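You operate a simulated robot arm through the tools that you are given. There is no shell and no other tool. Be economical: measure what you need, move in short steps, check, and stop when the job is done.

Carry out the task below with a simulated two-armed robot. There is one attempt and no reset: what you move stays moved.

## Task
Put two of the white tubs from the green table on the top deck of the trolley. Fetch the green block and set it in the foam nest on the trolley. Take the load card on the top shelf of the left rack and put it away on the right bench. Pick up the white bottle labelled "Gear oil" from the wait bay with one hand, pass it to the other hand and put it on the second shelf from the bottom of the right rack. Take the weight on the third shelf from the bottom of the right rack and put it away in the flat black tray. The order is free. Set down upright: white bottle.

The check looks at the end state, three seconds after you hand in, the way a careful person would. Anything else that was tipped, shoved, dropped, spilled or broken makes it a failure.

## Robot
Two 7-joint arms with two-finger parallel grippers on one trunk, on a base that drives. Base frame: it is fixed to the floor where the robot stands at the start and does not move with it; the origin is under the middle of the robot, x ahead of it, y to its left, z up. Readings come in cm, degrees, newtons and seconds.
The left shoulder is at the start at [6.3, 19.8, 115.4], the right one opposite. With the tool pointing down near the work surface each hand reaches from about 22 to 70 cm from the robot's upright axis, wherever it stands, measured 20 degrees to its own side. Places, roughly: flat black tray (18x26 cm) [-286, 468, 76]; foam nest on the trolley [-180, 50, 80]; green block [-25, -150, 100]; load card [-50, -150, 100]; right bench [-330, 390, 80]; second shelf of the right rack [-210, -140, 70]; top deck of the trolley [-140, 40, 80]; weight [-200, -150, 100]; white bottle [-100, -150, 100]; white tub [50, -25, 75]. Payload 1.57 kg a hand.
The TCP of each hand is the grasp point between the finger pads, 3 cm short of the fingertips. In the tool frame z runs along the fingers and y along their closing line. Largest opening 11 cm; finger width 2.4, thickness 1.2; the body of the gripper, 4.8 by 11.2 cm, starts 7.8 cm behind the TCP.
Orientation is that of the tool frame in the base frame, as a unit quaternion [w, x, y, z]. With the fingers straight down and closing along the base's y, the tool's x points along the base's -x, its y along +y and its z along -z.

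## Interface
- The arms move only by the tool play_rows. It takes "left_series", "right_series" or both (then of equal length, played together; a hand with none holds still); each is a list of rows, each a list of 7 numbers: the turn, a rotation vector about the tool's x, y, z in degrees, then the shift along the tool's x, y, z in cm, then the opening, from 0 (shut) to 1 (fully open). In form: [[ax, ay, az, tx, ty, tz, grip], ...]. A call has 1 to 12 rows; each row shifts and turns the commanded pose from where the row before left it, along the tool's axes as they then stand. Each row takes 0.2 s and may step no farther than 5 cm and 8.6 degrees from the row before; otherwise, or with a gripper value out of range, the whole call is refused. A pose out of reach is approached as far as the arm can. The call stops where the force on the tool passes 40 N (or 10 N more than at its start, if that is more) or the arm is blocked; 0.2 s more then pass. The fingers move at their own pace (about 7.2 cm/s each) and stop on an object; they squeeze with about 26 N. The grip force told is the motor's: it shows also when the fingers shut on nothing. Time passes only in rows, and 0.2 s behind the last, so rows that do not move let the fingers close. It gives the time, the measured TCP pose, the force on the tool (base axes), the opening and the grip force at its end, in the units of the frame above (readings bear some noise), with the torque about the TCP (base axes, N m) and any sound that the robot's microphone picked up.
- Cameras (640 x 400 px; columns grow to the right, rows downward): "scene" is now at [9.9, -0.04, 172.33]; the picture's right is [-0.03, -1.00, 0.00], its down [-0.88, 0.02, -0.48] and it looks along [0.48, -0.01, -0.88] (base axes); focal length 271 px, centre (320, 200). "left" rides on the left gripper at [7, -1.6, -14.1] in its tool frame; the picture's right is [0.23, 0.97, 0.00], its down [-0.85, 0.20, -0.48] and it looks along [-0.47, 0.11, 0.88] (tool axes); focal length 222 px, centre (320, 200). "right" rides on the right gripper at [7, 1.6, -14.1] in its tool frame; the picture's right is [-0.23, 0.97, 0.00], its down [-0.85, -0.20, -0.48] and it looks along [-0.47, -0.11, 0.88] (tool axes); focal length 222 px, centre (320, 200). There is no depth. A picture from a camera that has moved, and an enlarged one, comes with that camera's place and axes in the base frame and with its lens.
- get_image(camera): a new picture of that camera. It takes no simulated time.
- raise_lower(by): slides the trunk up (or, below 0, down) by that many cm; the arms and the scene camera ride with it, the base frame stays. It gives what a move gives, with no picture.
- drive_base(legs): drives the robot by 1 to 6 legs, each [ahead, left, turn to the left] in cm, cm and degrees, along the robot's own axes; the way and the turn of a leg run together, so that a leg with both is an arc; at most 150 cm and 180 degrees a leg. The arms and the cameras ride along, it lands a little off, and it stops where it bumps. It gives what a move gives.
- head_to(pan, tilt): turns the head with the scene camera to pan (to the left, within 86 degrees either way) and tilt (down, from -29 to 69), counted from straight ahead of the robot. It gives what a move gives.
- zoom(camera, box): a new picture of the part [left, top, right, bottom] of that camera's present view, enlarged. It takes no simulated time.
- close_job(): hands the job in; it is judged then, once.

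Work in short steps. Places have to be worked out from the pictures, the camera data and where the tool is seen: move nearer, look again, correct. Check each grasp and each placing, and mend what went wrong. You have 196 turns and 176 pictures in all, those below and enlarged ones among them. Open the grippers and draw the arms clear of the work before you hand the job in, unless the task says otherwise.

The tools are called after "Emit:" as name(argument=value, ...) on one line, values as JSON. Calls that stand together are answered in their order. play_rows: Moves the arms, as the interface text tells. Its arguments: {"type":"object","properties":{"left_series":{"type":"array","items":{"type":"array","items":{"type":"number"}}},"right_series":{"type":"array","items":{"type":"array","items":{"type":"number"}}}},"required":[]} The other tools are called the same way: raise_lower (by) slides the trunk up or down; drive_base (legs) drives the base; head_to (pan, tilt) turns the head that bears the scene camera; get_image (camera) takes a picture; zoom (camera, box) takes an enlarged picture of a part of a camera's view; close_job () hands the job in.

At the start:

```text
time_s: 0.0
left_position: [54.24, 27.3, 108.62]
left_ee_rot: [0.0, 0.0, 1.0, 0.0]
left_wrist_force: [-0.4, 0.1, 0.8]
left_wrist_torque: [0.0, -0.01, -0.01]
left_grip_width: 11.02
left_grasp_force: 0.0
right_position: [36.13, -12.4, 108.34]
right_ee_rot: [-0.001, 0.0, 1.0, 0.0]
right_wrist_force: [0.3, 0.0, -0.2]
right_wrist_torque: [-0.01, 0.02, -0.04]
right_grip_width: 10.99
right_grasp_force: 0.1
trunk travel left (down, up): [-75.0, 24.0]
robot x, y, heading: [-0.09, -0.05, -0.2]
head pan, tilt: [-1.6, 61.2]
```

scene: 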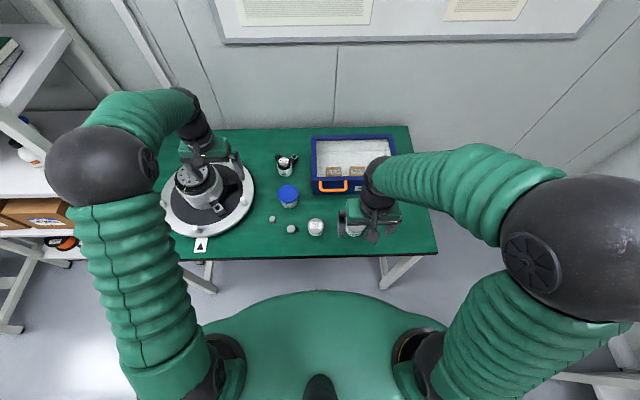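
right: 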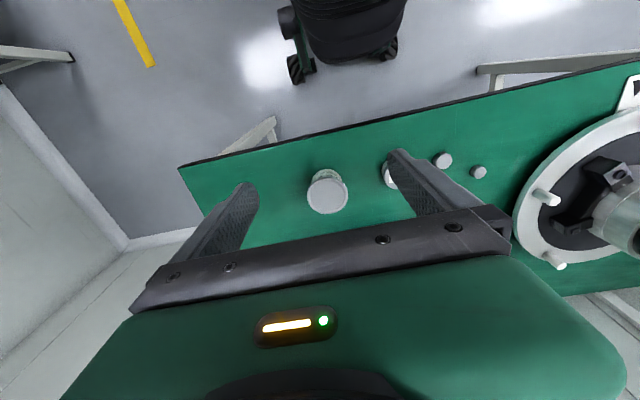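
left: 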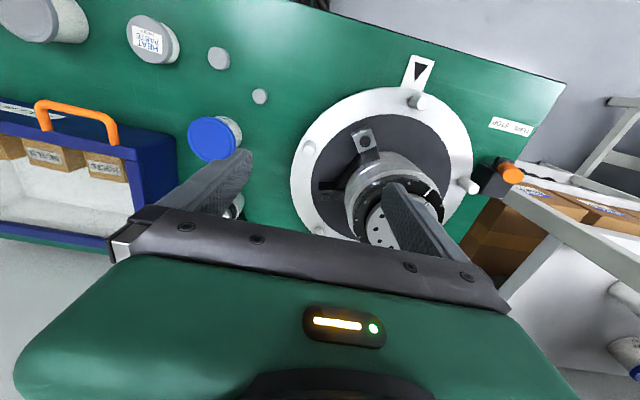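

I start by looking closer at the green table to identify the tubs.

Emit:
zoom(camera="scene", box=[240, 120, 440, 245])

Emit:
zoom(camera="right", box=[240, 100, 560, 300])

```text
3.20 times, centred on (340, 182) of scene
camera zoom: at [9.9, -0.04, 172.33], right [-0.03, -1.0, 0.0], down [-0.88, 0.02, -0.48], along [0.48, -0.01, -0.88], focal length 866 px, centre (256, 256)
```

zoom: 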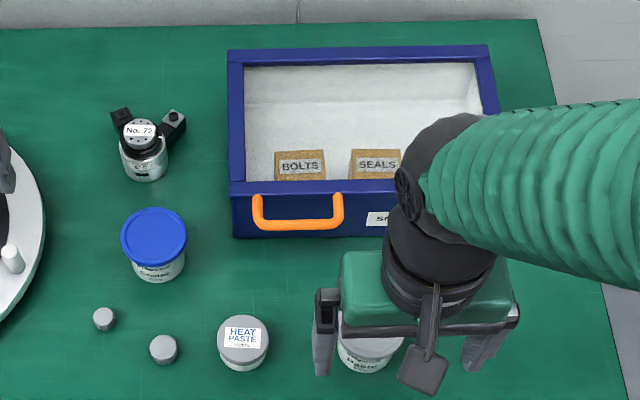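

```text
2.00 times, centred on (400, 200) of right
camera zoom: at [29.08, -10.77, 122.46], right [0.23, 0.97, 0.0], down [0.86, -0.2, 0.48], along [0.47, -0.11, -0.88], focal length 444 px, centre (160, 200)
```

zoom: 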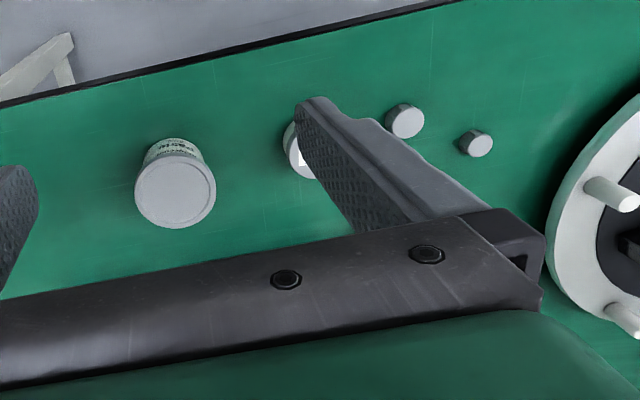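

I move the right hand aside to see what is beneath it.

Emit:
play_rows(right_series=[[0, 0, 0, 0, -5, 0, 1], [0, 0, 0, 0, -5, 0, 1], [0, 0, 0, 0, -5, 0, 1], [0, 0, 0, 0, -2, 0, 1]])

Emit:
zoom(camera="scene", box=[240, 120, 440, 245])

Emit:
zoom(camera="left", box=[0, 0, 320, 200])

```text
time_s: 1.0
left_position: [53.96, 27.15, 108.83]
left_ee_rot: [0.0, 0.0, 1.0, 0.0]
left_wrist_force: [0.5, -0.1, 0.1]
left_wrist_torque: [0.02, -0.05, -0.03]
left_grip_width: 11.0
left_grasp_force: 0.1
right_position: [36.07, -29.58, 108.4]
right_ee_rot: [0.0, 0.0, 1.0, 0.0]
right_wrist_force: [0.4, 0.4, -0.1]
right_wrist_torque: [0.0, 0.01, 0.01]
right_grip_width: 11.01
right_grasp_force: 0.1
trunk travel left (down, up): [-75.0, 24.0]
robot x, y, heading: [0.22, 0.11, -0.1]
head pan, tilt: [-1.6, 61.2]
```

```text
3.20 times, centred on (340, 182) of scene
camera zoom: at [9.91, -0.24, 172.33], right [-0.03, -1.0, 0.0], down [-0.88, 0.03, -0.48], along [0.48, -0.01, -0.88], focal length 866 px, centre (256, 256)
```

zoom: 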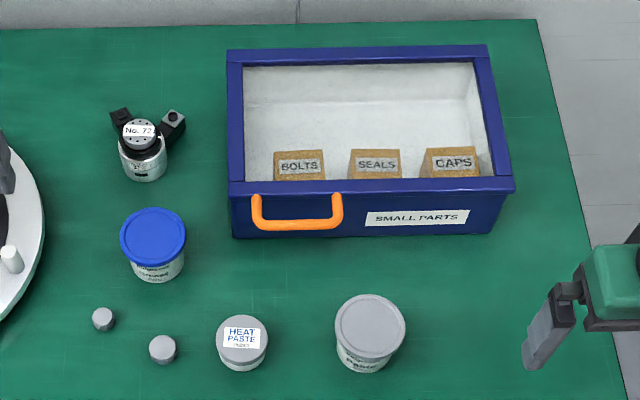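

```text
2.00 times, centred on (160, 100) of left
camera zoom: at [47.07, 25.56, 122.98], right [-0.23, 0.97, 0.0], down [0.86, 0.2, 0.48], along [0.47, 0.11, -0.88], focal length 444 px, centre (640, 400)
```

zoom: 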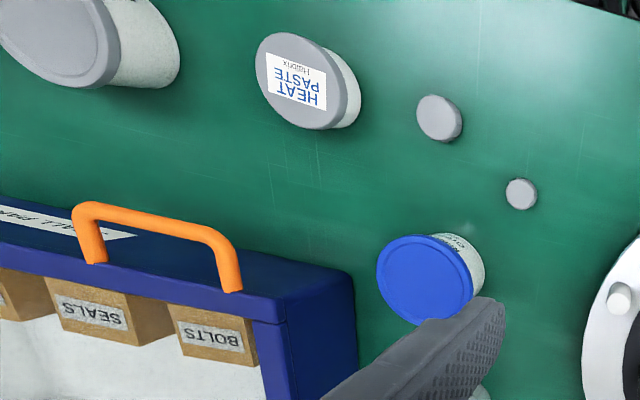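

Three tubs: two with pale lids, one with a blue lid. Now I survey the rest of the room.

Emit:
head_to(pan=-80, tilt=30)

Emit:
get_image(camera="scene")

Emit:
head_to(pan=80, tilt=30)

Emit:
get_image(camera="scene")

```text
time_s: 2.5
left_position: [54.06, 27.21, 108.83]
left_ee_rot: [0.0, 0.0, 1.0, 0.0]
left_wrist_force: [-0.6, 0.1, 0.5]
left_wrist_torque: [0.04, 0.06, 0.0]
left_grip_width: 10.99
left_grasp_force: 0.1
right_position: [36.07, -29.52, 108.44]
right_ee_rot: [0.0, 0.001, 1.0, 0.0]
right_wrist_force: [-0.5, 0.9, -0.1]
right_wrist_torque: [0.0, 0.0, 0.01]
right_grip_width: 11.01
right_grasp_force: 0.1
trunk travel left (down, up): [-75.0, 24.0]
robot x, y, heading: [0.07, 0.1, -0.1]
head pan, tilt: [-80.0, 30.0]
```

```text
168 pictures are left
camera scene: at [4.96, -8.87, 176.69], right [-0.98, -0.17, 0.0], down [-0.09, 0.49, -0.87], along [0.15, -0.85, -0.5], focal length 271 px, centre (320, 200)
```

scene: 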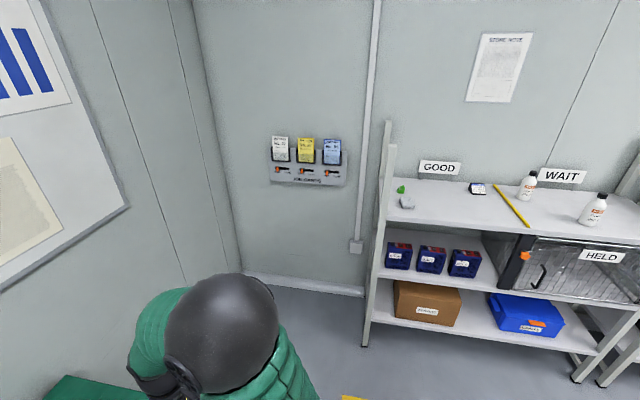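

```text
time_s: 5.0
left_position: [54.07, 27.17, 108.81]
left_ee_rot: [0.0, 0.0, 1.0, 0.0]
left_wrist_force: [0.4, -0.6, -0.1]
left_wrist_torque: [0.01, 0.02, -0.02]
left_grip_width: 11.01
left_grasp_force: 0.1
right_position: [36.14, -29.58, 108.37]
right_ee_rot: [0.0, -0.001, 1.0, 0.0]
right_wrist_force: [0.4, 0.2, -0.4]
right_wrist_torque: [0.01, 0.03, -0.01]
right_grip_width: 10.99
right_grasp_force: 0.0
trunk travel left (down, up): [-75.0, 24.0]
robot x, y, heading: [-0.12, -0.28, 0.0]
head pan, tilt: [80.0, 30.0]
```

```text
167 pictures are left
camera scene: at [4.96, 8.97, 176.7], right [0.98, -0.17, 0.0], down [-0.09, -0.49, -0.87], along [0.15, 0.85, -0.5], focal length 271 px, centre (320, 200)
```

scene: 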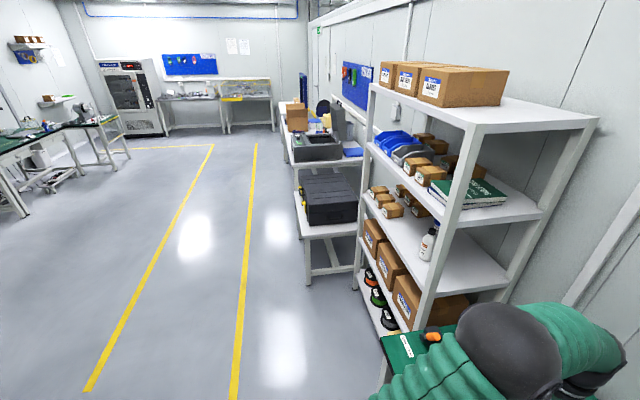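

The shelf unit with GOOD/WAIT/HELD bays is on the right. I look back down at the tubs with strong zoom to read labels.

Emit:
head_to(pan=0, tilt=55)

Emit:
zoom(camera="scene", box=[260, 170, 380, 245])

```text
time_s: 6.5
left_position: [54.06, 27.17, 108.99]
left_ee_rot: [0.0, 0.0, 1.0, 0.0]
left_wrist_force: [0.2, -0.3, -0.4]
left_wrist_torque: [-0.01, 0.0, 0.02]
left_grip_width: 10.99
left_grasp_force: 0.0
right_position: [36.02, -29.51, 108.4]
right_ee_rot: [0.0, 0.001, 1.0, 0.0]
right_wrist_force: [0.5, 0.3, 0.7]
right_wrist_torque: [0.0, -0.02, -0.01]
right_grip_width: 10.98
right_grasp_force: 0.0
trunk travel left (down, up): [-75.0, 24.0]
robot x, y, heading: [-0.24, -0.18, 0.3]
head pan, tilt: [0.0, 55.0]
```

```text
5.33 times, centred on (320, 208) of scene
camera zoom: at [10.6, 0.05, 173.08], right [0.0, -1.0, 0.0], down [-0.82, 0.0, -0.57], along [0.57, 0.0, -0.82], focal length 1444 px, centre (320, 160)
```

zoom: 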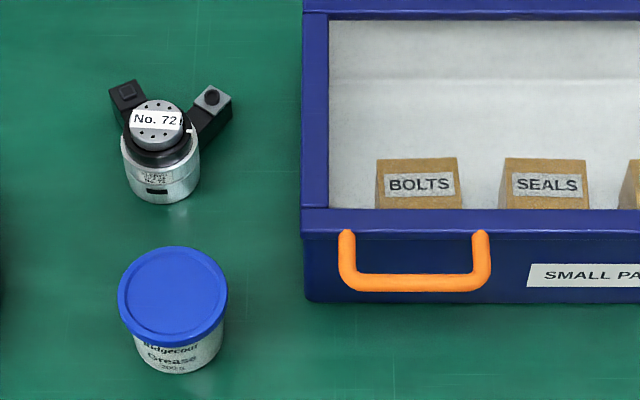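

Emit:
zoom(camera="scene", box=[290, 225, 390, 288])

```text
6.35 times, centred on (340, 256) of scene
camera zoom: at [10.6, 0.05, 173.08], right [0.0, -1.0, 0.0], down [-0.82, 0.0, -0.57], along [0.57, 0.0, -0.82], focal length 1719 px, centre (193, -159)
```

zoom: 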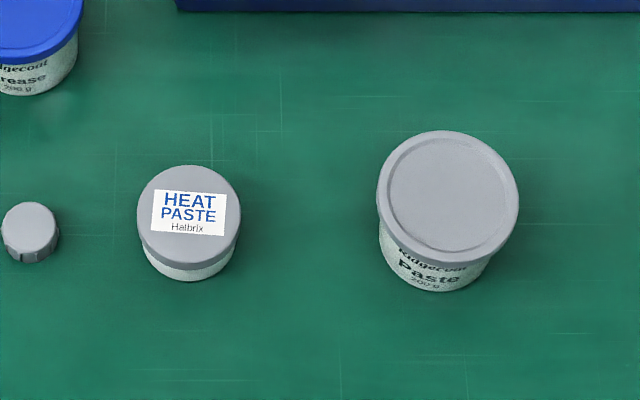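

I check the left part of the table for further tubs, moving the left hand up and out of the way.

Emit:
play_rows(left_series=[[0, 0, 0, 4, 2, -2, 1], [0, 0, 0, 4, 2, -2, 1], [0, 0, 0, 4, 2, -2, 1], [0, 0, 0, 4, 2, -2, 1], [0, 0, 0, 4, 2, -2, 1]])

Emit:
head_to(pan=15, tilt=50)

Emit:
get_image(camera="scene")

Emit:
get_image(camera="left")

```text
time_s: 7.7
left_position: [34.19, 37.29, 118.67]
left_ee_rot: [0.001, 0.001, 1.0, 0.001]
left_wrist_force: [0.0, 0.5, 0.0]
left_wrist_torque: [-0.04, 0.01, 0.0]
left_grip_width: 11.02
left_grasp_force: 0.0
right_position: [35.9, -29.55, 108.5]
right_ee_rot: [0.002, 0.0, 1.0, -0.001]
right_wrist_force: [-0.4, 0.4, -0.5]
right_wrist_torque: [0.03, 0.01, 0.01]
right_grip_width: 10.99
right_grasp_force: 0.2
trunk travel left (down, up): [-75.0, 24.0]
robot x, y, heading: [0.16, -0.05, 0.4]
head pan, tilt: [0.0, 55.0]
```

```text
time_s: 8.5
left_position: [34.4, 37.23, 118.66]
left_ee_rot: [0.0, 0.0, 1.0, 0.0]
left_wrist_force: [0.3, 0.3, -0.2]
left_wrist_torque: [-0.03, 0.0, 0.01]
left_grip_width: 11.0
left_grasp_force: 0.0
right_position: [36.08, -29.64, 108.41]
right_ee_rot: [0.0, 0.0, 1.0, -0.001]
right_wrist_force: [0.1, 0.1, 0.3]
right_wrist_torque: [0.0, 0.03, 0.02]
right_grip_width: 11.01
right_grasp_force: 0.1
trunk travel left (down, up): [-75.0, 24.0]
robot x, y, heading: [-0.36, -0.09, 0.2]
head pan, tilt: [15.0, 50.0]
```

```text
164 pictures are left
camera scene: at [10.67, 2.09, 173.74], right [0.26, -0.97, 0.0], down [-0.74, -0.2, -0.64], along [0.62, 0.17, -0.77], focal length 271 px, centre (320, 200)
```

scene: 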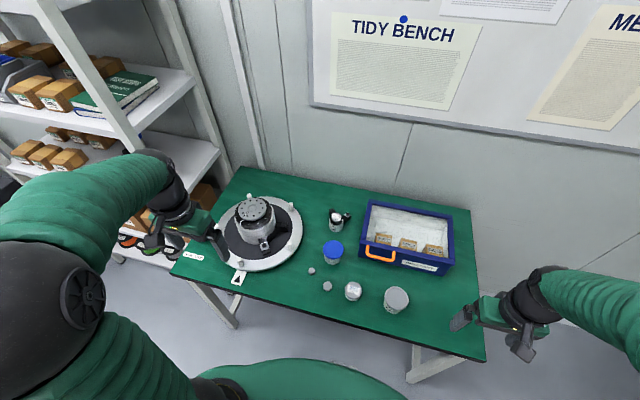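

```text
163 pictures are left
camera left: at [27.45, 35.69, 132.82], right [-0.23, 0.97, 0.0], down [0.85, 0.2, 0.48], along [0.47, 0.11, -0.88], focal length 222 px, centre (320, 200)
```

left: 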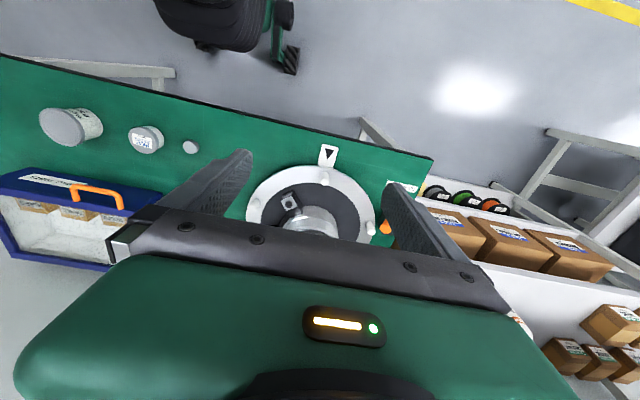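

Only three tubs exist. I bring the right hand above the large pale-lidded tub and look with its camera.

Emit:
play_rows(right_series=[[0, 0, 0, -2.8, 3.1, 1.5, 1], [0, 0, 0, -2.8, 3.1, 1.5, 1], [0, 0, 0, -2.8, 3.1, 1.5, 1], [0, 0, 0, -2.8, 3.1, 1.5, 1], [0, 0, 0, -2.8, 3.1, 1.5, 1]])

Emit:
get_image(camera="right")

Emit:
get_image(camera="scene")

```text
time_s: 9.7
left_position: [34.59, 37.43, 118.51]
left_ee_rot: [0.0, 0.0, 1.0, -0.001]
left_wrist_force: [0.2, 0.7, 0.3]
left_wrist_torque: [-0.02, 0.02, -0.03]
left_grip_width: 10.99
left_grasp_force: 0.1
right_position: [49.87, -13.61, 101.02]
right_ee_rot: [-0.001, 0.001, 1.0, -0.001]
right_wrist_force: [0.5, 0.1, -0.3]
right_wrist_torque: [0.02, 0.01, 0.0]
right_grip_width: 11.02
right_grasp_force: 0.1
trunk travel left (down, up): [-75.0, 24.0]
robot x, y, heading: [0.05, 0.34, -0.1]
head pan, tilt: [15.0, 50.0]
```

```text
162 pictures are left
camera right: at [42.95, -12.0, 115.04], right [0.23, 0.97, 0.0], down [0.86, -0.2, 0.48], along [0.46, -0.11, -0.88], focal length 222 px, centre (320, 200)
```

right: 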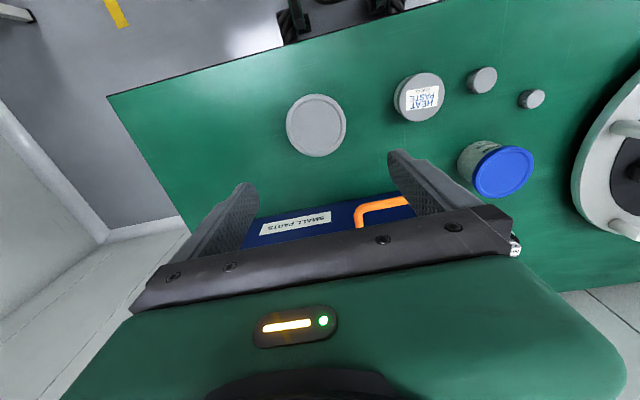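

```text
161 pictures are left
camera scene: at [11.07, 2.37, 173.71], right [0.26, -0.97, 0.0], down [-0.74, -0.2, -0.64], along [0.62, 0.16, -0.77], focal length 271 px, centre (320, 200)
```

scene: 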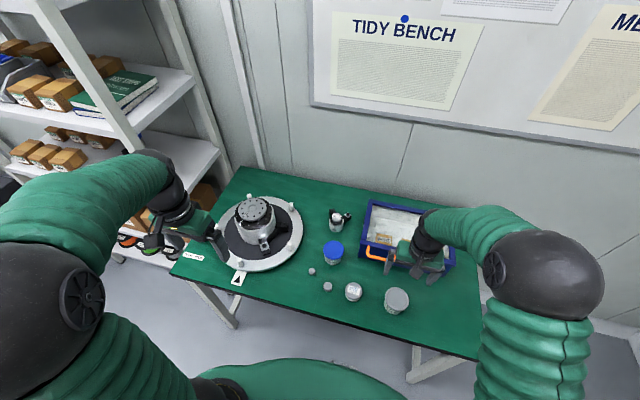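

Emit:
zoom(camera="right", box=[270, 50, 550, 225])

```text
2.29 times, centred on (410, 138) of right
camera zoom: at [42.95, -12.0, 115.04], right [0.23, 0.97, 0.0], down [0.86, -0.2, 0.48], along [0.46, -0.11, -0.88], focal length 508 px, centre (114, 343)
```

zoom: 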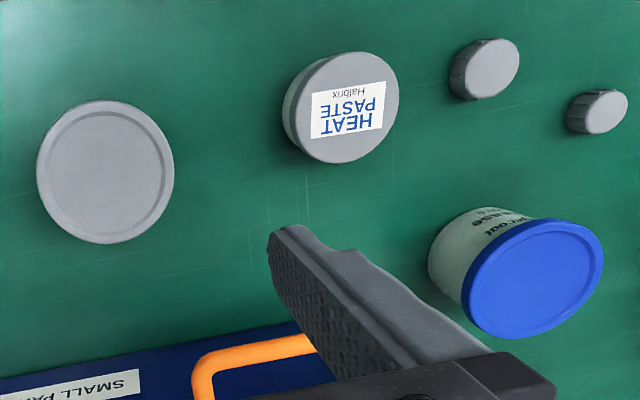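

I choose the two identical Ridgecoat tubs (white bodies). Right hand descends around the large one at about (48.8, -14.1); the left hand moves above the other at about (61, 11), staying high.

Emit:
play_rows(right_series=[[0, 0, 0, 1.1, -0.5, 3, 1], [0, 0, 0, 0, 0, 3.5, 1], [0, 0, 0, 0, 0, 3.5, 1], [0, 0, 0, 0, 0, 3.5, 1], [0, 0, 0, 0, 0, 2, 1], [0, 0, 0, 0, 0, 0, 1], [0, 0, 0, 0, 0, 0, 1], [0, 0, 0, 0, 0, 0, 1], [0, 0, 0, 0, 0, 0, 1]], left_series=[[0, 0, 0, -2.95, -2.92, 1, 1], [0, 0, 0, -2.95, -2.92, 1, 1], [0, 0, 0, -2.95, -2.92, 1, 1], [0, 0, 0, -2.95, -2.92, 1, 1], [0, 0, 0, -2.95, -2.92, 1, 1], [0, 0, 0, -2.95, -2.92, 1, 1], [0, 0, 0, -2.95, -2.92, 1, 1], [0, 0, 0, -2.95, -2.92, 1, 1], [0, 0, 0, -2.95, -2.92, 1, 1]])

Emit:
get_image(camera="left")

Emit:
get_image(camera="right")

```text
time_s: 11.7
left_position: [60.83, 10.65, 109.89]
left_ee_rot: [-0.001, 0.0, 1.0, 0.001]
left_wrist_force: [1.1, 0.0, 0.6]
left_wrist_torque: [0.0, 0.01, 0.01]
left_grip_width: 11.04
left_grasp_force: 0.0
right_position: [49.05, -14.26, 85.25]
right_ee_rot: [-0.001, 0.0, 1.0, 0.001]
right_wrist_force: [-0.1, -0.6, 0.2]
right_wrist_torque: [0.0, 0.03, -0.01]
right_grip_width: 11.01
right_grasp_force: 0.1
trunk travel left (down, up): [-75.0, 24.0]
robot x, y, heading: [-0.06, 0.21, 0.0]
head pan, tilt: [15.0, 50.0]
```

```text
159 pictures are left
camera left: at [53.91, 8.99, 124.16], right [-0.23, 0.97, 0.0], down [0.86, 0.2, 0.48], along [0.46, 0.11, -0.88], focal length 222 px, centre (320, 200)
```

left: 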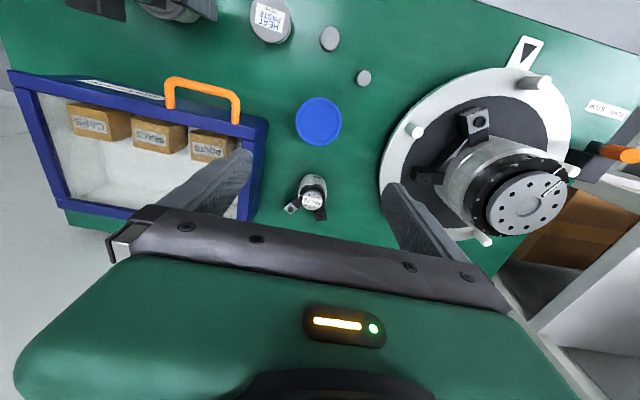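

```text
158 pictures are left
camera right: at [42.03, -12.61, 99.42], right [0.23, 0.97, 0.0], down [0.86, -0.2, 0.48], along [0.47, -0.11, -0.88], focal length 222 px, centre (320, 200)
```

right: 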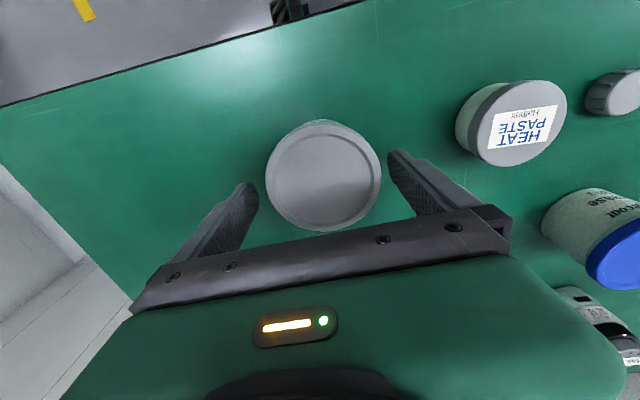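

Both aligned within a centimetre; I correct and descend both hands to the grasp height (TCP z ≈ 80.5).

Emit:
play_rows(right_series=[[0, 0, 0, 0.5, 0.3, 1.5, 1], [0, 0, 0, 0, 0, 1.5, 1], [0, 0, 0, 0, 0, 1.5, 1], [0, 0, 0, 0, 0, 0, 1], [0, 0, 0, 0, 0, 0, 1], [0, 0, 0, 0, 0, 0, 0.9], [0, 0, 0, 0, 0, 0, 0.8], [0, 0, 0, 0, 0, 0, 0.7]], left_series=[[0, 0, 0, 0.7, -0.4, 4, 1], [0, 0, 0, 0, 0, 4, 1], [0, 0, 0, 0, 0, 4, 1], [0, 0, 0, 0, 0, 4, 1], [0, 0, 0, 0, 0, 4, 1], [0, 0, 0, 0, 0, 2, 1], [0, 0, 0, 0, 0, 0, 1], [0, 0, 0, 0, 0, 0, 1]])

Emit:
get_image(camera="left")

Emit:
get_image(camera="right")

```text
time_s: 12.3
left_position: [59.71, 10.41, 103.01]
left_ee_rot: [0.002, -0.001, 1.0, 0.0]
left_wrist_force: [-0.5, 0.3, -0.6]
left_wrist_torque: [0.04, 0.02, -0.01]
left_grip_width: 11.0
left_grasp_force: 0.1
right_position: [48.01, -13.97, 82.98]
right_ee_rot: [-0.001, 0.0, 1.0, 0.0]
right_wrist_force: [-2.6, 0.2, 5.6]
right_wrist_torque: [-0.27, 0.04, -0.05]
right_grip_width: 10.96
right_grasp_force: 0.0
trunk travel left (down, up): [-75.0, 24.0]
robot x, y, heading: [0.14, -0.19, 0.2]
head pan, tilt: [15.0, 50.0]
stopped in row 3 (right hand): the force on the tool passed its limit at 64 N (the readings are from after the stop); the commanded pose is now the measured one
```

```text
157 pictures are left
camera left: at [52.72, 8.77, 117.12], right [-0.23, 0.97, 0.0], down [0.85, 0.2, 0.48], along [0.47, 0.11, -0.88], focal length 222 px, centre (320, 200)
```

left: 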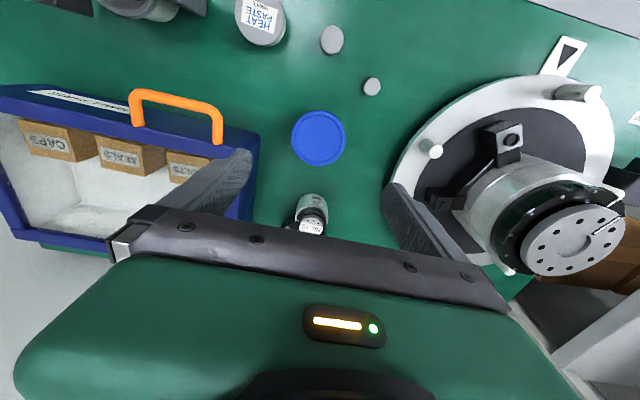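

```text
156 pictures are left
camera right: at [41.21, -12.34, 97.13], right [0.23, 0.97, 0.0], down [0.86, -0.2, 0.48], along [0.47, -0.11, -0.88], focal length 222 px, centre (320, 200)
```

right: 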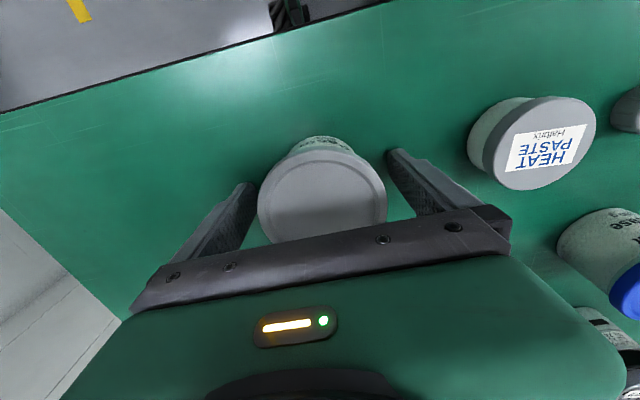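

The right hand met something at fingertip z≈80 — probably the table top. I zoom in to check that the tub is unharmed.

Emit:
zoom(camera="right", box=[160, 110, 480, 310])

Emit:
zoom(camera="scene", box=[320, 190, 480, 320])

```text
2.00 times, centred on (320, 210) of right
camera zoom: at [41.21, -12.34, 97.13], right [0.23, 0.97, 0.0], down [0.86, -0.2, 0.48], along [0.47, -0.11, -0.88], focal length 444 px, centre (320, 180)
```

zoom: 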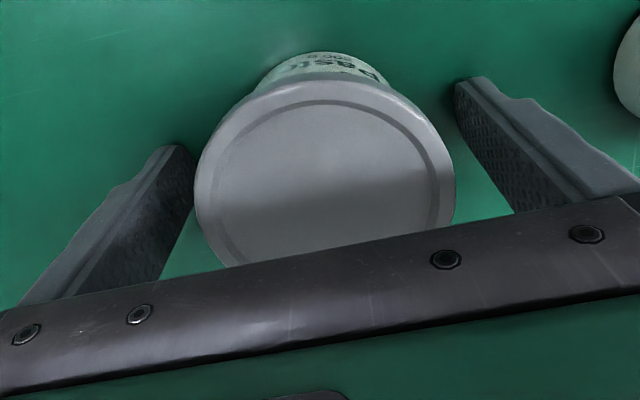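

```text
3.08 times, centred on (400, 255) of scene
camera zoom: at [10.91, 2.1, 173.73], right [0.26, -0.97, 0.0], down [-0.74, -0.2, -0.64], along [0.62, 0.17, -0.77], focal length 833 px, centre (74, 31)
```

zoom: 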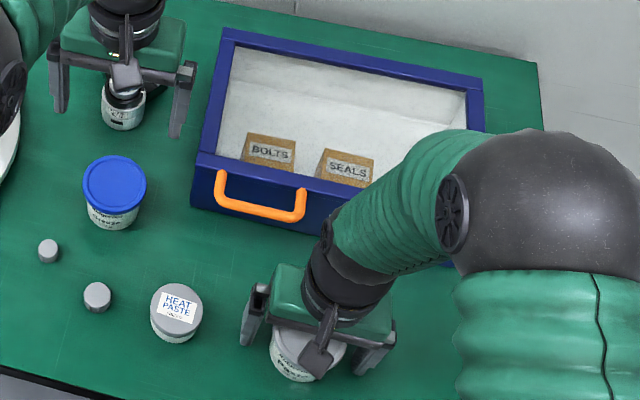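

The table top is at z≈80 and lids at ≈85.5. I lift the right hand slightly, centre it, and close; the left descends to z=84 in parallel.

Emit:
play_rows(right_series=[[0, 0, 0, 0.7, 0.4, -0.8, 1], [0, 0, 0, 0, 0, 0, 1], [0, 0, 0, 0, 0, 0, 0.8], [0, 0, 0, 0, 0, 0, 0.7], [0, 0, 0, 0, 0, 0, 0.55], [0, 0, 0, 0, 0, 0, 0.55], [0, 0, 0, 0, 0, 0, 0.55], [0, 0, 0, 0, 0, 0, 0.55]], left_series=[[0, 0, 0, -0.1, 0, 3.5, 1], [0, 0, 0, 0, 0, 3.5, 1], [0, 0, 0, 0, 0, 3.5, 1], [0, 0, 0, 0, 0, 3.5, 1], [0, 0, 0, 0, 0, 2.5, 1], [0, 0, 0, 0, 0, 2.3, 1], [0, 0, 0, 0, 0, 0, 1], [0, 0, 0, 0, 0, 0, 1]])

Emit:
get_image(camera="left")

Emit:
get_image(camera="right")

```text
time_s: 14.1
left_position: [59.65, 10.52, 84.22]
left_ee_rot: [0.001, -0.001, 1.0, 0.001]
left_wrist_force: [-0.3, -0.6, -0.1]
left_wrist_torque: [0.02, -0.01, 0.04]
left_grip_width: 11.01
left_grasp_force: 0.1
right_position: [47.56, -13.64, 83.75]
right_ee_rot: [0.0, 0.0, 1.0, 0.0]
right_wrist_force: [-0.2, -3.5, 1.5]
right_wrist_torque: [0.0, -0.01, -0.02]
right_grip_width: 7.72
right_grasp_force: 26.2
trunk travel left (down, up): [-75.0, 24.0]
robot x, y, heading: [0.03, 0.34, 0.3]
head pan, tilt: [15.0, 50.0]
```

```text
153 pictures are left
camera left: at [52.8, 8.83, 98.34], right [-0.23, 0.97, 0.0], down [0.85, 0.2, 0.48], along [0.47, 0.11, -0.88], focal length 222 px, centre (320, 200)
```

left: 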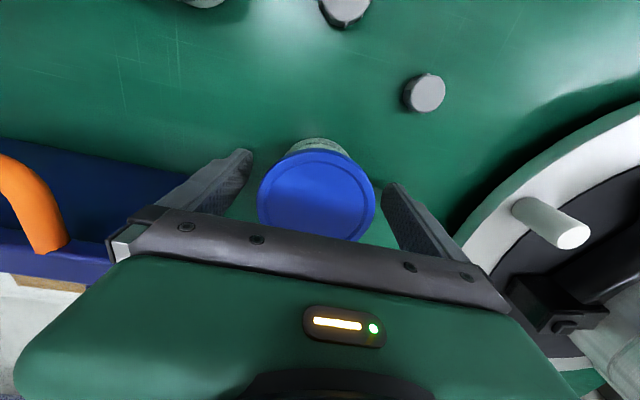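

```text
152 pictures are left
camera right: at [40.64, -12.12, 97.87], right [0.23, 0.97, 0.0], down [0.85, -0.2, 0.48], along [0.47, -0.11, -0.88], focal length 222 px, centre (320, 200)
```

right: 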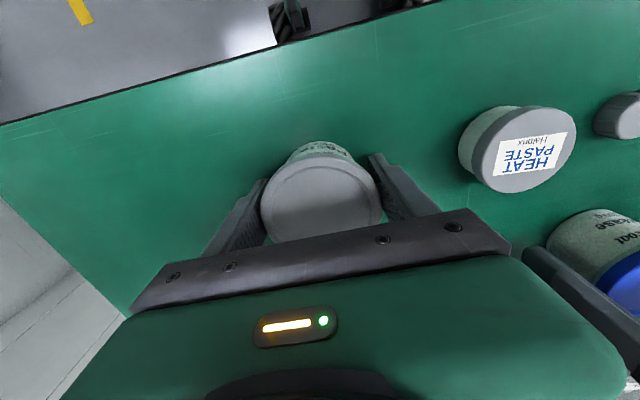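

Right holds the tub at 7.7 cm. I close the left on the blue-lidded one.

Emit:
play_rows(left_series=[[0, 0, 0, 0, 0, 0, 0.85], [0, 0, 0, 0, 0, 0, 0.7], [0, 0, 0, 0, 0, 0, 0.55], [0, 0, 0, 0, 0, 0, 0.55], [0, 0, 0, 0, 0, 0, 0.55]])

Emit:
play_rows(left_series=[[0, 0, 0, 0, 0, -2, 0.55], [0, 0, 0, 0, 0, -3, 0.55], [0, 0, 0, 0, 0, -4, 0.55], [0, 0, 0, 0, 0, -4, 0.55], [0, 0, 0, 0, 0, -4, 0.55], [0, 0, 0, 0, 0, -4, 0.55]], right_series=[[0, 0, 0, 0, 0, -2, 0.55], [0, 0, 0, 0, 0, -3, 0.55], [0, 0, 0, 0, 0, -4, 0.55], [0, 0, 0, 0, 0, -4, 0.55], [0, 0, 0, 0, 0, -4, 0.55], [0, 0, 0, 0, 0, -4, 0.55]])

Emit:
get_image(camera="scene")

```text
time_s: 15.3
left_position: [59.77, 10.48, 84.3]
left_ee_rot: [0.001, 0.001, 1.0, 0.001]
left_wrist_force: [-0.4, -5.0, 2.6]
left_wrist_torque: [0.0, -0.02, -0.01]
left_grip_width: 7.75
left_grasp_force: 25.8
right_position: [47.6, -13.76, 83.77]
right_ee_rot: [0.0, 0.0, 1.0, 0.001]
right_wrist_force: [1.2, 0.0, 0.8]
right_wrist_torque: [0.11, -0.05, -0.05]
right_grip_width: 7.74
right_grasp_force: 26.2
trunk travel left (down, up): [-75.0, 24.0]
robot x, y, heading: [0.01, 0.12, 0.4]
head pan, tilt: [15.0, 50.0]
```

```text
time_s: 16.7
left_position: [59.93, 10.29, 105.35]
left_ee_rot: [0.001, 0.0, 1.0, 0.001]
left_wrist_force: [-0.9, 0.0, -2.0]
left_wrist_torque: [0.02, 0.03, -0.01]
left_grip_width: 7.79
left_grasp_force: 26.2
right_position: [47.05, -13.41, 104.82]
right_ee_rot: [-0.001, -0.001, 1.0, 0.0]
right_wrist_force: [-0.5, 0.3, -1.9]
right_wrist_torque: [-0.02, 0.0, 0.01]
right_grip_width: 7.74
right_grasp_force: 25.7
trunk travel left (down, up): [-75.0, 24.0]
robot x, y, heading: [0.04, 0.24, -0.1]
head pan, tilt: [15.0, 50.0]
```

```text
151 pictures are left
camera scene: at [10.67, 2.02, 173.73], right [0.26, -0.97, 0.0], down [-0.74, -0.2, -0.64], along [0.62, 0.17, -0.77], focal length 271 px, centre (320, 200)
```

scene: 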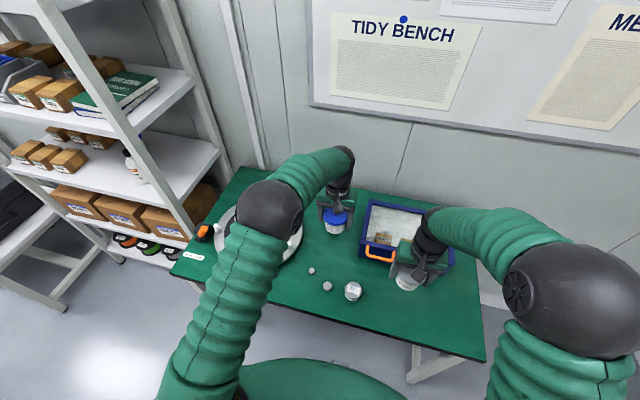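

Both tubs are lifted. I draw the hands in, then back off and turn left to see the trolley.

Emit:
play_rows(left_series=[[0, 0, 0, 4, 2, 0, 0.55], [0, 0, 0, 4, 2, 0, 0.55], [0, 0, 0, 4, 2, 0, 0.55], [0, 0, 0, 4, 2, 0, 0.55], [0, 0, 0, 4, 2, 0, 0.55], [0, 0, 0, 2, 0, 0, 0.55]], right_series=[[0, 0, 0, 2, -1.2, 0, 0.55], [0, 0, 0, 2, -1.2, 0, 0.55], [0, 0, 0, 2, -1.2, 0, 0.55], [0, 0, 0, 2, -1.2, 0, 0.55], [0, 0, 0, 2, -1.2, 0, 0.55], [0, 0, 0, 0, 0, 0, 0.55]])

Emit:
drive_base(legs=[[-30, 0, 0], [0, 0, 90]])

Emit:
head_to(pan=60, tilt=35)

Emit:
get_image(camera="scene")

```text
time_s: 18.1
left_position: [37.78, 20.14, 105.09]
left_ee_rot: [0.0, 0.0, 1.0, 0.0]
left_wrist_force: [-0.3, 0.1, -2.5]
left_wrist_torque: [-0.03, 0.04, 0.04]
left_grip_width: 7.75
left_grasp_force: 25.8
right_position: [37.51, -19.68, 104.76]
right_ee_rot: [0.0, 0.0, 1.0, 0.0]
right_wrist_force: [0.2, -0.6, -3.0]
right_wrist_torque: [0.05, 0.05, -0.01]
right_grip_width: 7.71
right_grasp_force: 26.4
trunk travel left (down, up): [-75.0, 24.0]
robot x, y, heading: [0.11, 0.14, -0.3]
head pan, tilt: [15.0, 50.0]
```

```text
time_s: 23.9
left_position: [-50.06, 37.48, 105.05]
left_ee_rot: [0.0, 0.712, -0.702, 0.0]
left_wrist_force: [0.4, 0.2, -2.8]
left_wrist_torque: [0.02, -0.02, 0.02]
left_grip_width: 7.76
left_grasp_force: 26.0
right_position: [-10.41, 37.81, 104.85]
right_ee_rot: [0.0, 0.713, -0.701, 0.0]
right_wrist_force: [-0.5, -0.7, -2.4]
right_wrist_torque: [-0.03, 0.02, 0.0]
right_grip_width: 7.74
right_grasp_force: 26.5
trunk travel left (down, up): [-75.0, 24.0]
robot x, y, heading: [-29.17, 0.46, 90.9]
head pan, tilt: [15.0, 50.0]
```

```text
time_s: 25.1
left_position: [-50.08, 37.26, 105.16]
left_ee_rot: [0.0, 0.713, -0.701, -0.001]
left_wrist_force: [-0.3, -0.6, -3.1]
left_wrist_torque: [0.01, 0.01, -0.02]
left_grip_width: 7.75
left_grasp_force: 26.5
right_position: [-10.3, 37.83, 104.8]
right_ee_rot: [0.0, 0.713, -0.701, 0.001]
right_wrist_force: [0.1, -1.0, -2.7]
right_wrist_torque: [-0.01, -0.01, -0.02]
right_grip_width: 7.71
right_grasp_force: 26.2
trunk travel left (down, up): [-75.0, 24.0]
robot x, y, heading: [-29.27, -0.05, 91.0]
head pan, tilt: [60.0, 35.0]
```

```text
150 pictures are left
camera scene: at [-37.04, 7.74, 175.9], right [0.49, 0.87, 0.0], down [0.5, -0.28, -0.82], along [-0.72, 0.4, -0.57], focal length 271 px, centre (320, 200)
```

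scene: 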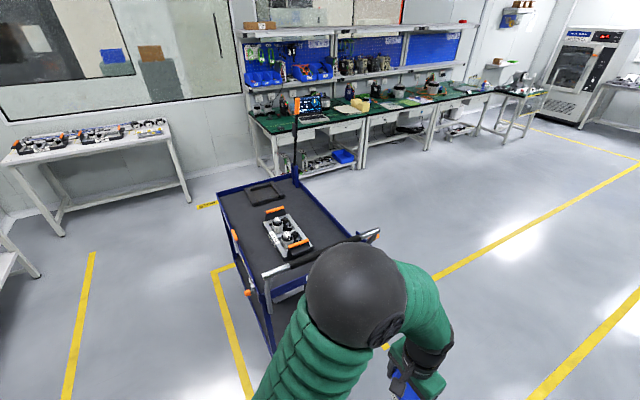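

The trolley's deck spans roughly x −185…−115, y 22…73, with the foam nest at the far end and a case mid-deck. I drive to its long side facing +y.

Emit:
drive_base(legs=[[-25, 0, -1], [0, 115, 0]])

Emit:
head_to(pan=0, tilt=50)

Emit:
get_image(camera="scene")

```text
time_s: 32.3
left_position: [-162.31, 10.41, 105.15]
left_ee_rot: [0.0, 0.713, -0.701, -0.002]
left_wrist_force: [-0.6, 0.7, -2.4]
left_wrist_torque: [-0.01, -0.02, 0.01]
left_grip_width: 7.76
left_grasp_force: 26.0
right_position: [-122.55, 10.7, 104.76]
right_ee_rot: [0.0, 0.713, -0.701, -0.001]
right_wrist_force: [0.1, 0.5, -2.3]
right_wrist_torque: [-0.03, 0.0, 0.04]
right_grip_width: 7.72
right_grasp_force: 25.7
trunk travel left (down, up): [-75.0, 24.0]
robot x, y, heading: [-142.27, -27.24, 90.7]
head pan, tilt: [60.0, 35.0]
```

```text
time_s: 33.6
left_position: [-162.52, 10.23, 105.07]
left_ee_rot: [0.0, 0.713, -0.702, -0.001]
left_wrist_force: [0.5, -0.1, -2.5]
left_wrist_torque: [-0.03, 0.01, 0.01]
left_grip_width: 7.75
left_grasp_force: 25.6
right_position: [-122.84, 10.54, 104.92]
right_ee_rot: [0.0, 0.713, -0.702, -0.001]
right_wrist_force: [0.0, 0.6, -2.6]
right_wrist_torque: [-0.02, -0.02, 0.0]
right_grip_width: 7.7
right_grasp_force: 26.1
trunk travel left (down, up): [-75.0, 24.0]
robot x, y, heading: [-141.65, -27.3, 90.9]
head pan, tilt: [0.0, 50.0]
```

```text
149 pictures are left
camera scene: at [-141.88, -15.93, 173.73], right [1.0, 0.02, 0.0], down [0.01, -0.77, -0.64], along [-0.01, 0.64, -0.77], focal length 271 px, centre (320, 200)
```

scene: 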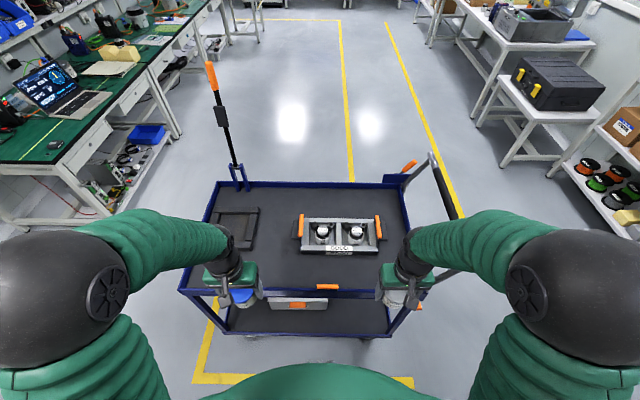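

I zoom in on the deck to find free spots and details.

Emit:
zoom(camera="scene", box=[170, 160, 430, 322])

Emit:
get_image(camera="left")

Emit:
get_image(camera="right")

```text
2.46 times, centred on (300, 241) of scene
camera zoom: at [-141.88, -15.93, 173.73], right [1.0, 0.02, 0.0], down [0.01, -0.77, -0.64], along [-0.01, 0.64, -0.77], focal length 666 px, centre (369, 99)
```

zoom: 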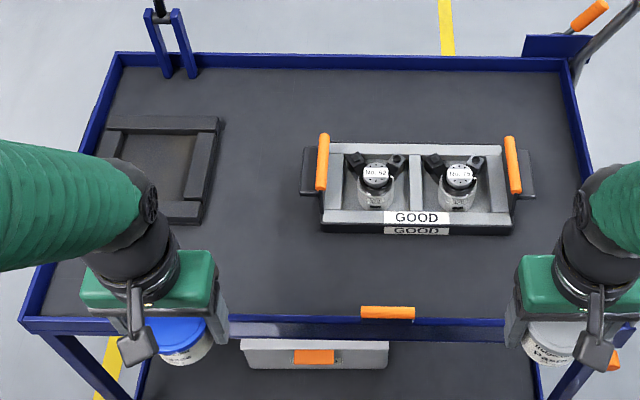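

```text
147 pictures are left
camera left: at [-160.73, 3.27, 119.35], right [-0.97, -0.24, 0.0], down [-0.21, 0.85, 0.48], along [-0.12, 0.47, -0.88], focal length 222 px, centre (320, 200)
```

left: 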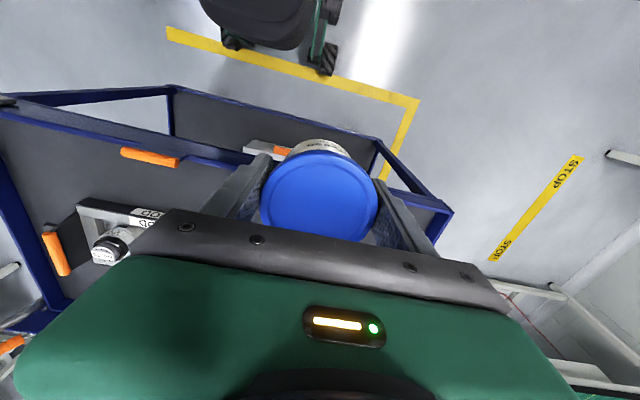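

```text
146 pictures are left
camera right: at [-124.2, 3.55, 118.93], right [-0.98, 0.21, 0.0], down [0.19, 0.86, 0.48], along [0.1, 0.47, -0.88], focal length 222 px, centre (320, 200)
```

right: 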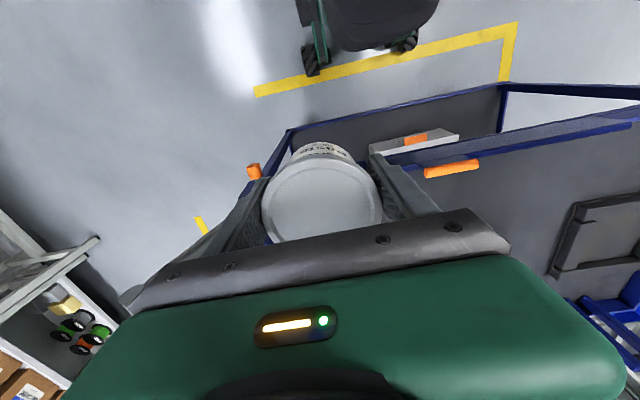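

Free strip in front of the case: I bring the left tub over (−158, 28) and the right tub over (−128, 27), then lower to about 5 cm above the expected deck height.

Emit:
play_rows(left_series=[[0, 0, 0, -4.4, -1.2, 0, 0.55], [0, 0, 0, -4.4, -1.2, 0, 0.55], [0, 0, 0, -4.4, -1.2, 0, 0.55], [0, 0, 0, -4.4, -1.2, 0, 0.55], [0, 0, 0, 0, 0, 4, 0.55], [0, 0, 0, 0, 0, 4, 0.55], [0, 0, 0, 0, 0, 4, 0.55], [0, 0, 0, 0, 0, 3, 0.55], [0, 0, 0, 0, 0, 0, 0.55]], right_series=[[0, 0, 0, -4.15, 1.2, 0, 0.55], [0, 0, 0, -4.15, 1.2, 0, 0.55], [0, 0, 0, -4.15, 1.2, 0, 0.55], [0, 0, 0, -4.15, 1.2, 0, 0.55], [0, 0, 0, 0, 0, 4, 0.55], [0, 0, 0, 0, 0, 4, 0.55], [0, 0, 0, 0, 0, 4, 0.55], [0, 0, 0, 0, 0, 3, 0.55], [0, 0, 0, 0, 0, 0, 0.55]])

Emit:
zoom(camera="scene", box=[170, 160, 430, 322])

Emit:
get_image(camera="left")

Emit:
get_image(camera="right")

```text
time_s: 35.6
left_position: [-158.14, 27.92, 90.35]
left_ee_rot: [-0.001, 0.712, -0.702, -0.001]
left_wrist_force: [-0.6, 0.2, -2.0]
left_wrist_torque: [0.01, 0.03, 0.0]
left_grip_width: 7.76
left_grasp_force: 26.1
right_position: [-127.65, 27.32, 89.55]
right_ee_rot: [-0.002, 0.712, -0.702, -0.001]
right_wrist_force: [0.1, 0.2, -2.2]
right_wrist_torque: [-0.03, 0.03, 0.03]
right_grip_width: 7.74
right_grasp_force: 26.0
trunk travel left (down, up): [-75.0, 24.0]
robot x, y, heading: [-141.82, -26.78, 90.7]
head pan, tilt: [0.0, 50.0]
```

```text
2.46 times, centred on (300, 241) of scene
camera zoom: at [-141.89, -15.85, 173.73], right [1.0, 0.02, 0.0], down [0.01, -0.77, -0.64], along [-0.01, 0.64, -0.77], focal length 666 px, centre (369, 99)
```

zoom: 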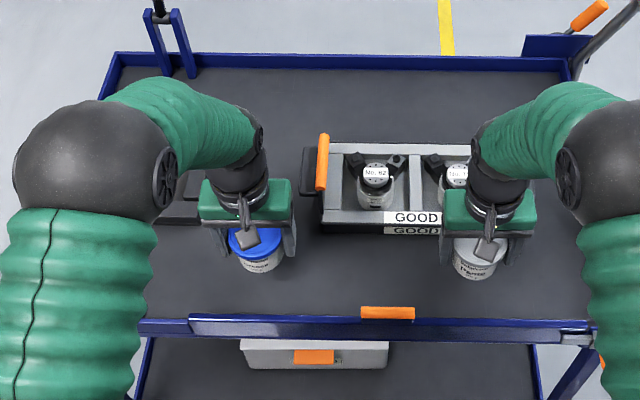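

```text
144 pictures are left
camera left: at [-156.39, 20.94, 104.44], right [-0.97, -0.24, 0.0], down [-0.21, 0.85, 0.48], along [-0.12, 0.47, -0.88], focal length 222 px, centre (320, 200)
```

left: 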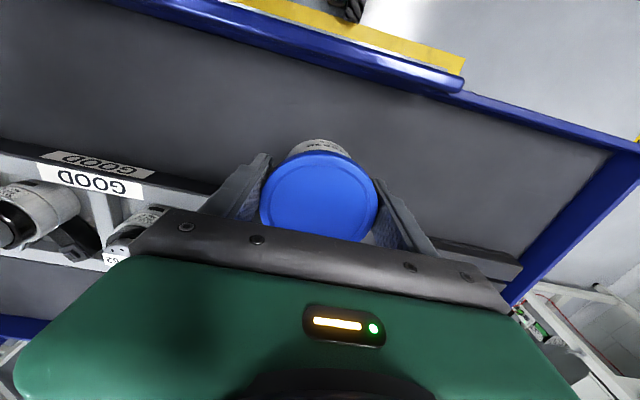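

```text
143 pictures are left
camera right: at [-129.06, 20.2, 103.76], right [-0.98, 0.21, 0.0], down [0.19, 0.86, 0.48], along [0.1, 0.47, -0.88], focal length 222 px, centre (320, 200)
```

right: 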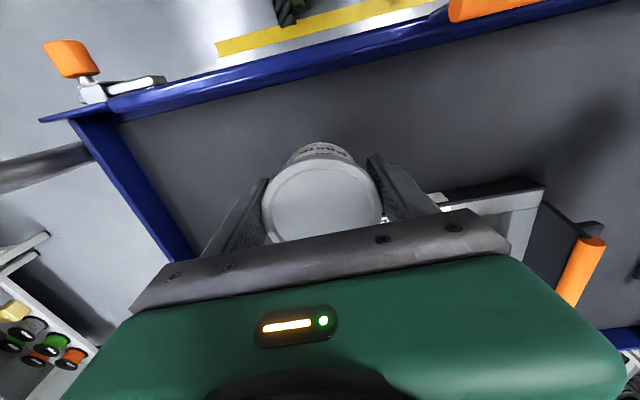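

Clearances look good. I lower both hands to about 1 cm above expected contact, watching the force.

Emit:
play_rows(left_series=[[0, 0, 0, 0, 0, 2, 0.55], [0, 0, 0, 0, 0, 1.5, 0.55], [0, 0, 0, 0, 0, 1, 0.55], [0, 0, 0, 0, 0, 0.8, 0.55]], right_series=[[0, 0, 0, 0, 0, 2, 0.55], [0, 0, 0, 0, 0, 1.5, 0.55], [0, 0, 0, 0, 0, 1, 0.55], [0, 0, 0, 0, 0, 0.5, 0.55]])

Emit:
zoom(camera="scene", box=[230, 220, 390, 320])

```text
time_s: 36.6
left_position: [-157.99, 28.01, 84.71]
left_ee_rot: [-0.001, 0.713, -0.701, -0.001]
left_wrist_force: [0.3, 0.2, -3.5]
left_wrist_torque: [-0.01, -0.01, 0.02]
left_grip_width: 7.73
left_grasp_force: 25.8
right_position: [-127.77, 27.24, 84.68]
right_ee_rot: [0.0, 0.712, -0.702, -0.001]
right_wrist_force: [-0.3, 0.4, -2.1]
right_wrist_torque: [-0.02, -0.01, 0.01]
right_grip_width: 7.7
right_grasp_force: 26.0
trunk travel left (down, up): [-75.0, 24.0]
robot x, y, heading: [-141.79, -26.7, 90.7]
head pan, tilt: [0.0, 50.0]
```

```text
4.00 times, centred on (310, 270) of scene
camera zoom: at [-141.9, -15.54, 173.7], right [1.0, 0.02, 0.0], down [0.01, -0.77, -0.64], along [-0.01, 0.64, -0.77], focal length 1083 px, centre (360, -80)
```

zoom: 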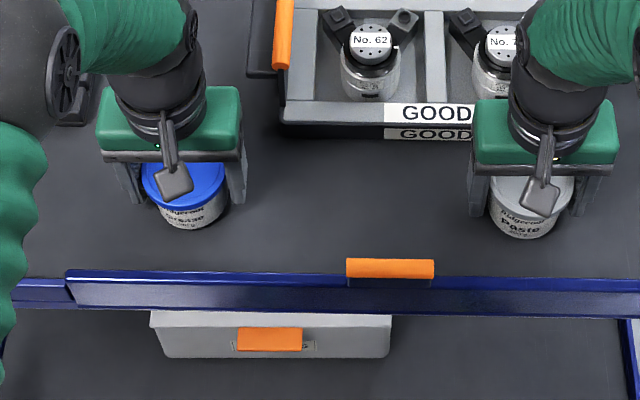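

Still in the air; I continue down slowly, 0.4 cm a row.

Emit:
play_rows(left_series=[[0, 0, 0, 0, 0, 0.3, 0.55], [0, 0, 0, 0, 0, 0.2, 0.55], [0, 0, 0, 0, 0, 0, 0.55]], right_series=[[0, 0, 0, 0, 0, 0.5, 0.55], [0, 0, 0, 0, 0, 0.4, 0.55], [0, 0, 0, 0, 0, 0, 0.55]])

```text
time_s: 37.4
left_position: [-158.02, 28.04, 84.22]
left_ee_rot: [0.0, 0.713, -0.701, -0.001]
left_wrist_force: [-0.4, 0.1, -2.0]
left_wrist_torque: [-0.01, -0.01, 0.0]
left_grip_width: 7.78
left_grasp_force: 26.0
right_position: [-127.82, 27.2, 83.91]
right_ee_rot: [-0.001, 0.712, -0.702, -0.001]
right_wrist_force: [0.4, -0.4, -2.3]
right_wrist_torque: [-0.04, -0.02, -0.02]
right_grip_width: 7.69
right_grasp_force: 25.9
trunk travel left (down, up): [-75.0, 24.0]
robot x, y, heading: [-141.87, -27.36, 90.9]
head pan, tilt: [0.0, 50.0]
```

Emit:
play_rows(left_series=[[0, 0, 0, 0, 0, 0.25, 0.55], [0, 0, 0, 0, 0, 0.25, 0.55], [0, 0, 0, 0, 0, 0, 0.55]], right_series=[[0, 0, 0, 0, 0, 0.25, 0.55], [0, 0, 0, 0, 0, 0.25, 0.55], [0, 0, 0, 0, 0, 0, 0.55]])

Emit:
play_rows(left_series=[[0, 0, 0, 0, 0, 0.25, 0.55], [0, 0, 0, 0, 0, 0.25, 0.55], [0, 0, 0, 0, 0, 0, 0.55]], right_series=[[0, 0, 0, 0, 0, 0.25, 0.55], [0, 0, 0, 0, 0, 0.25, 0.55], [0, 0, 0, 0, 0, 0, 0.55]])

```text
time_s: 38.2
left_position: [-157.97, 27.9, 84.07]
left_ee_rot: [-0.003, 0.713, -0.702, -0.003]
left_wrist_force: [1.2, 3.7, 16.5]
left_wrist_torque: [-0.29, 0.26, -0.01]
left_grip_width: 7.75
left_grasp_force: 25.6
right_position: [-127.59, 27.21, 83.76]
right_ee_rot: [-0.002, 0.713, -0.702, -0.002]
right_wrist_force: [-0.3, 3.9, 19.8]
right_wrist_torque: [-0.38, 0.11, -0.12]
right_grip_width: 7.69
right_grasp_force: 25.5
trunk travel left (down, up): [-75.0, 24.0]
robot x, y, heading: [-141.8, -26.86, 90.8]
head pan, tilt: [0.0, 50.0]
```

```text
time_s: 39.0
left_position: [-157.96, 27.83, 83.7]
left_ee_rot: [-0.003, 0.713, -0.701, -0.002]
left_wrist_force: [1.4, 4.6, 24.9]
left_wrist_torque: [0.07, 0.0, 0.11]
left_grip_width: 7.79
left_grasp_force: 25.8
right_position: [-127.79, 26.88, 83.11]
right_ee_rot: [-0.001, 0.713, -0.701, -0.002]
right_wrist_force: [0.2, 3.5, 24.8]
right_wrist_torque: [0.01, 0.01, -0.25]
right_grip_width: 7.7
right_grasp_force: 26.3
trunk travel left (down, up): [-75.0, 24.0]
robot x, y, heading: [-141.73, -27.0, 90.8]
head pan, tilt: [0.0, 50.0]
```

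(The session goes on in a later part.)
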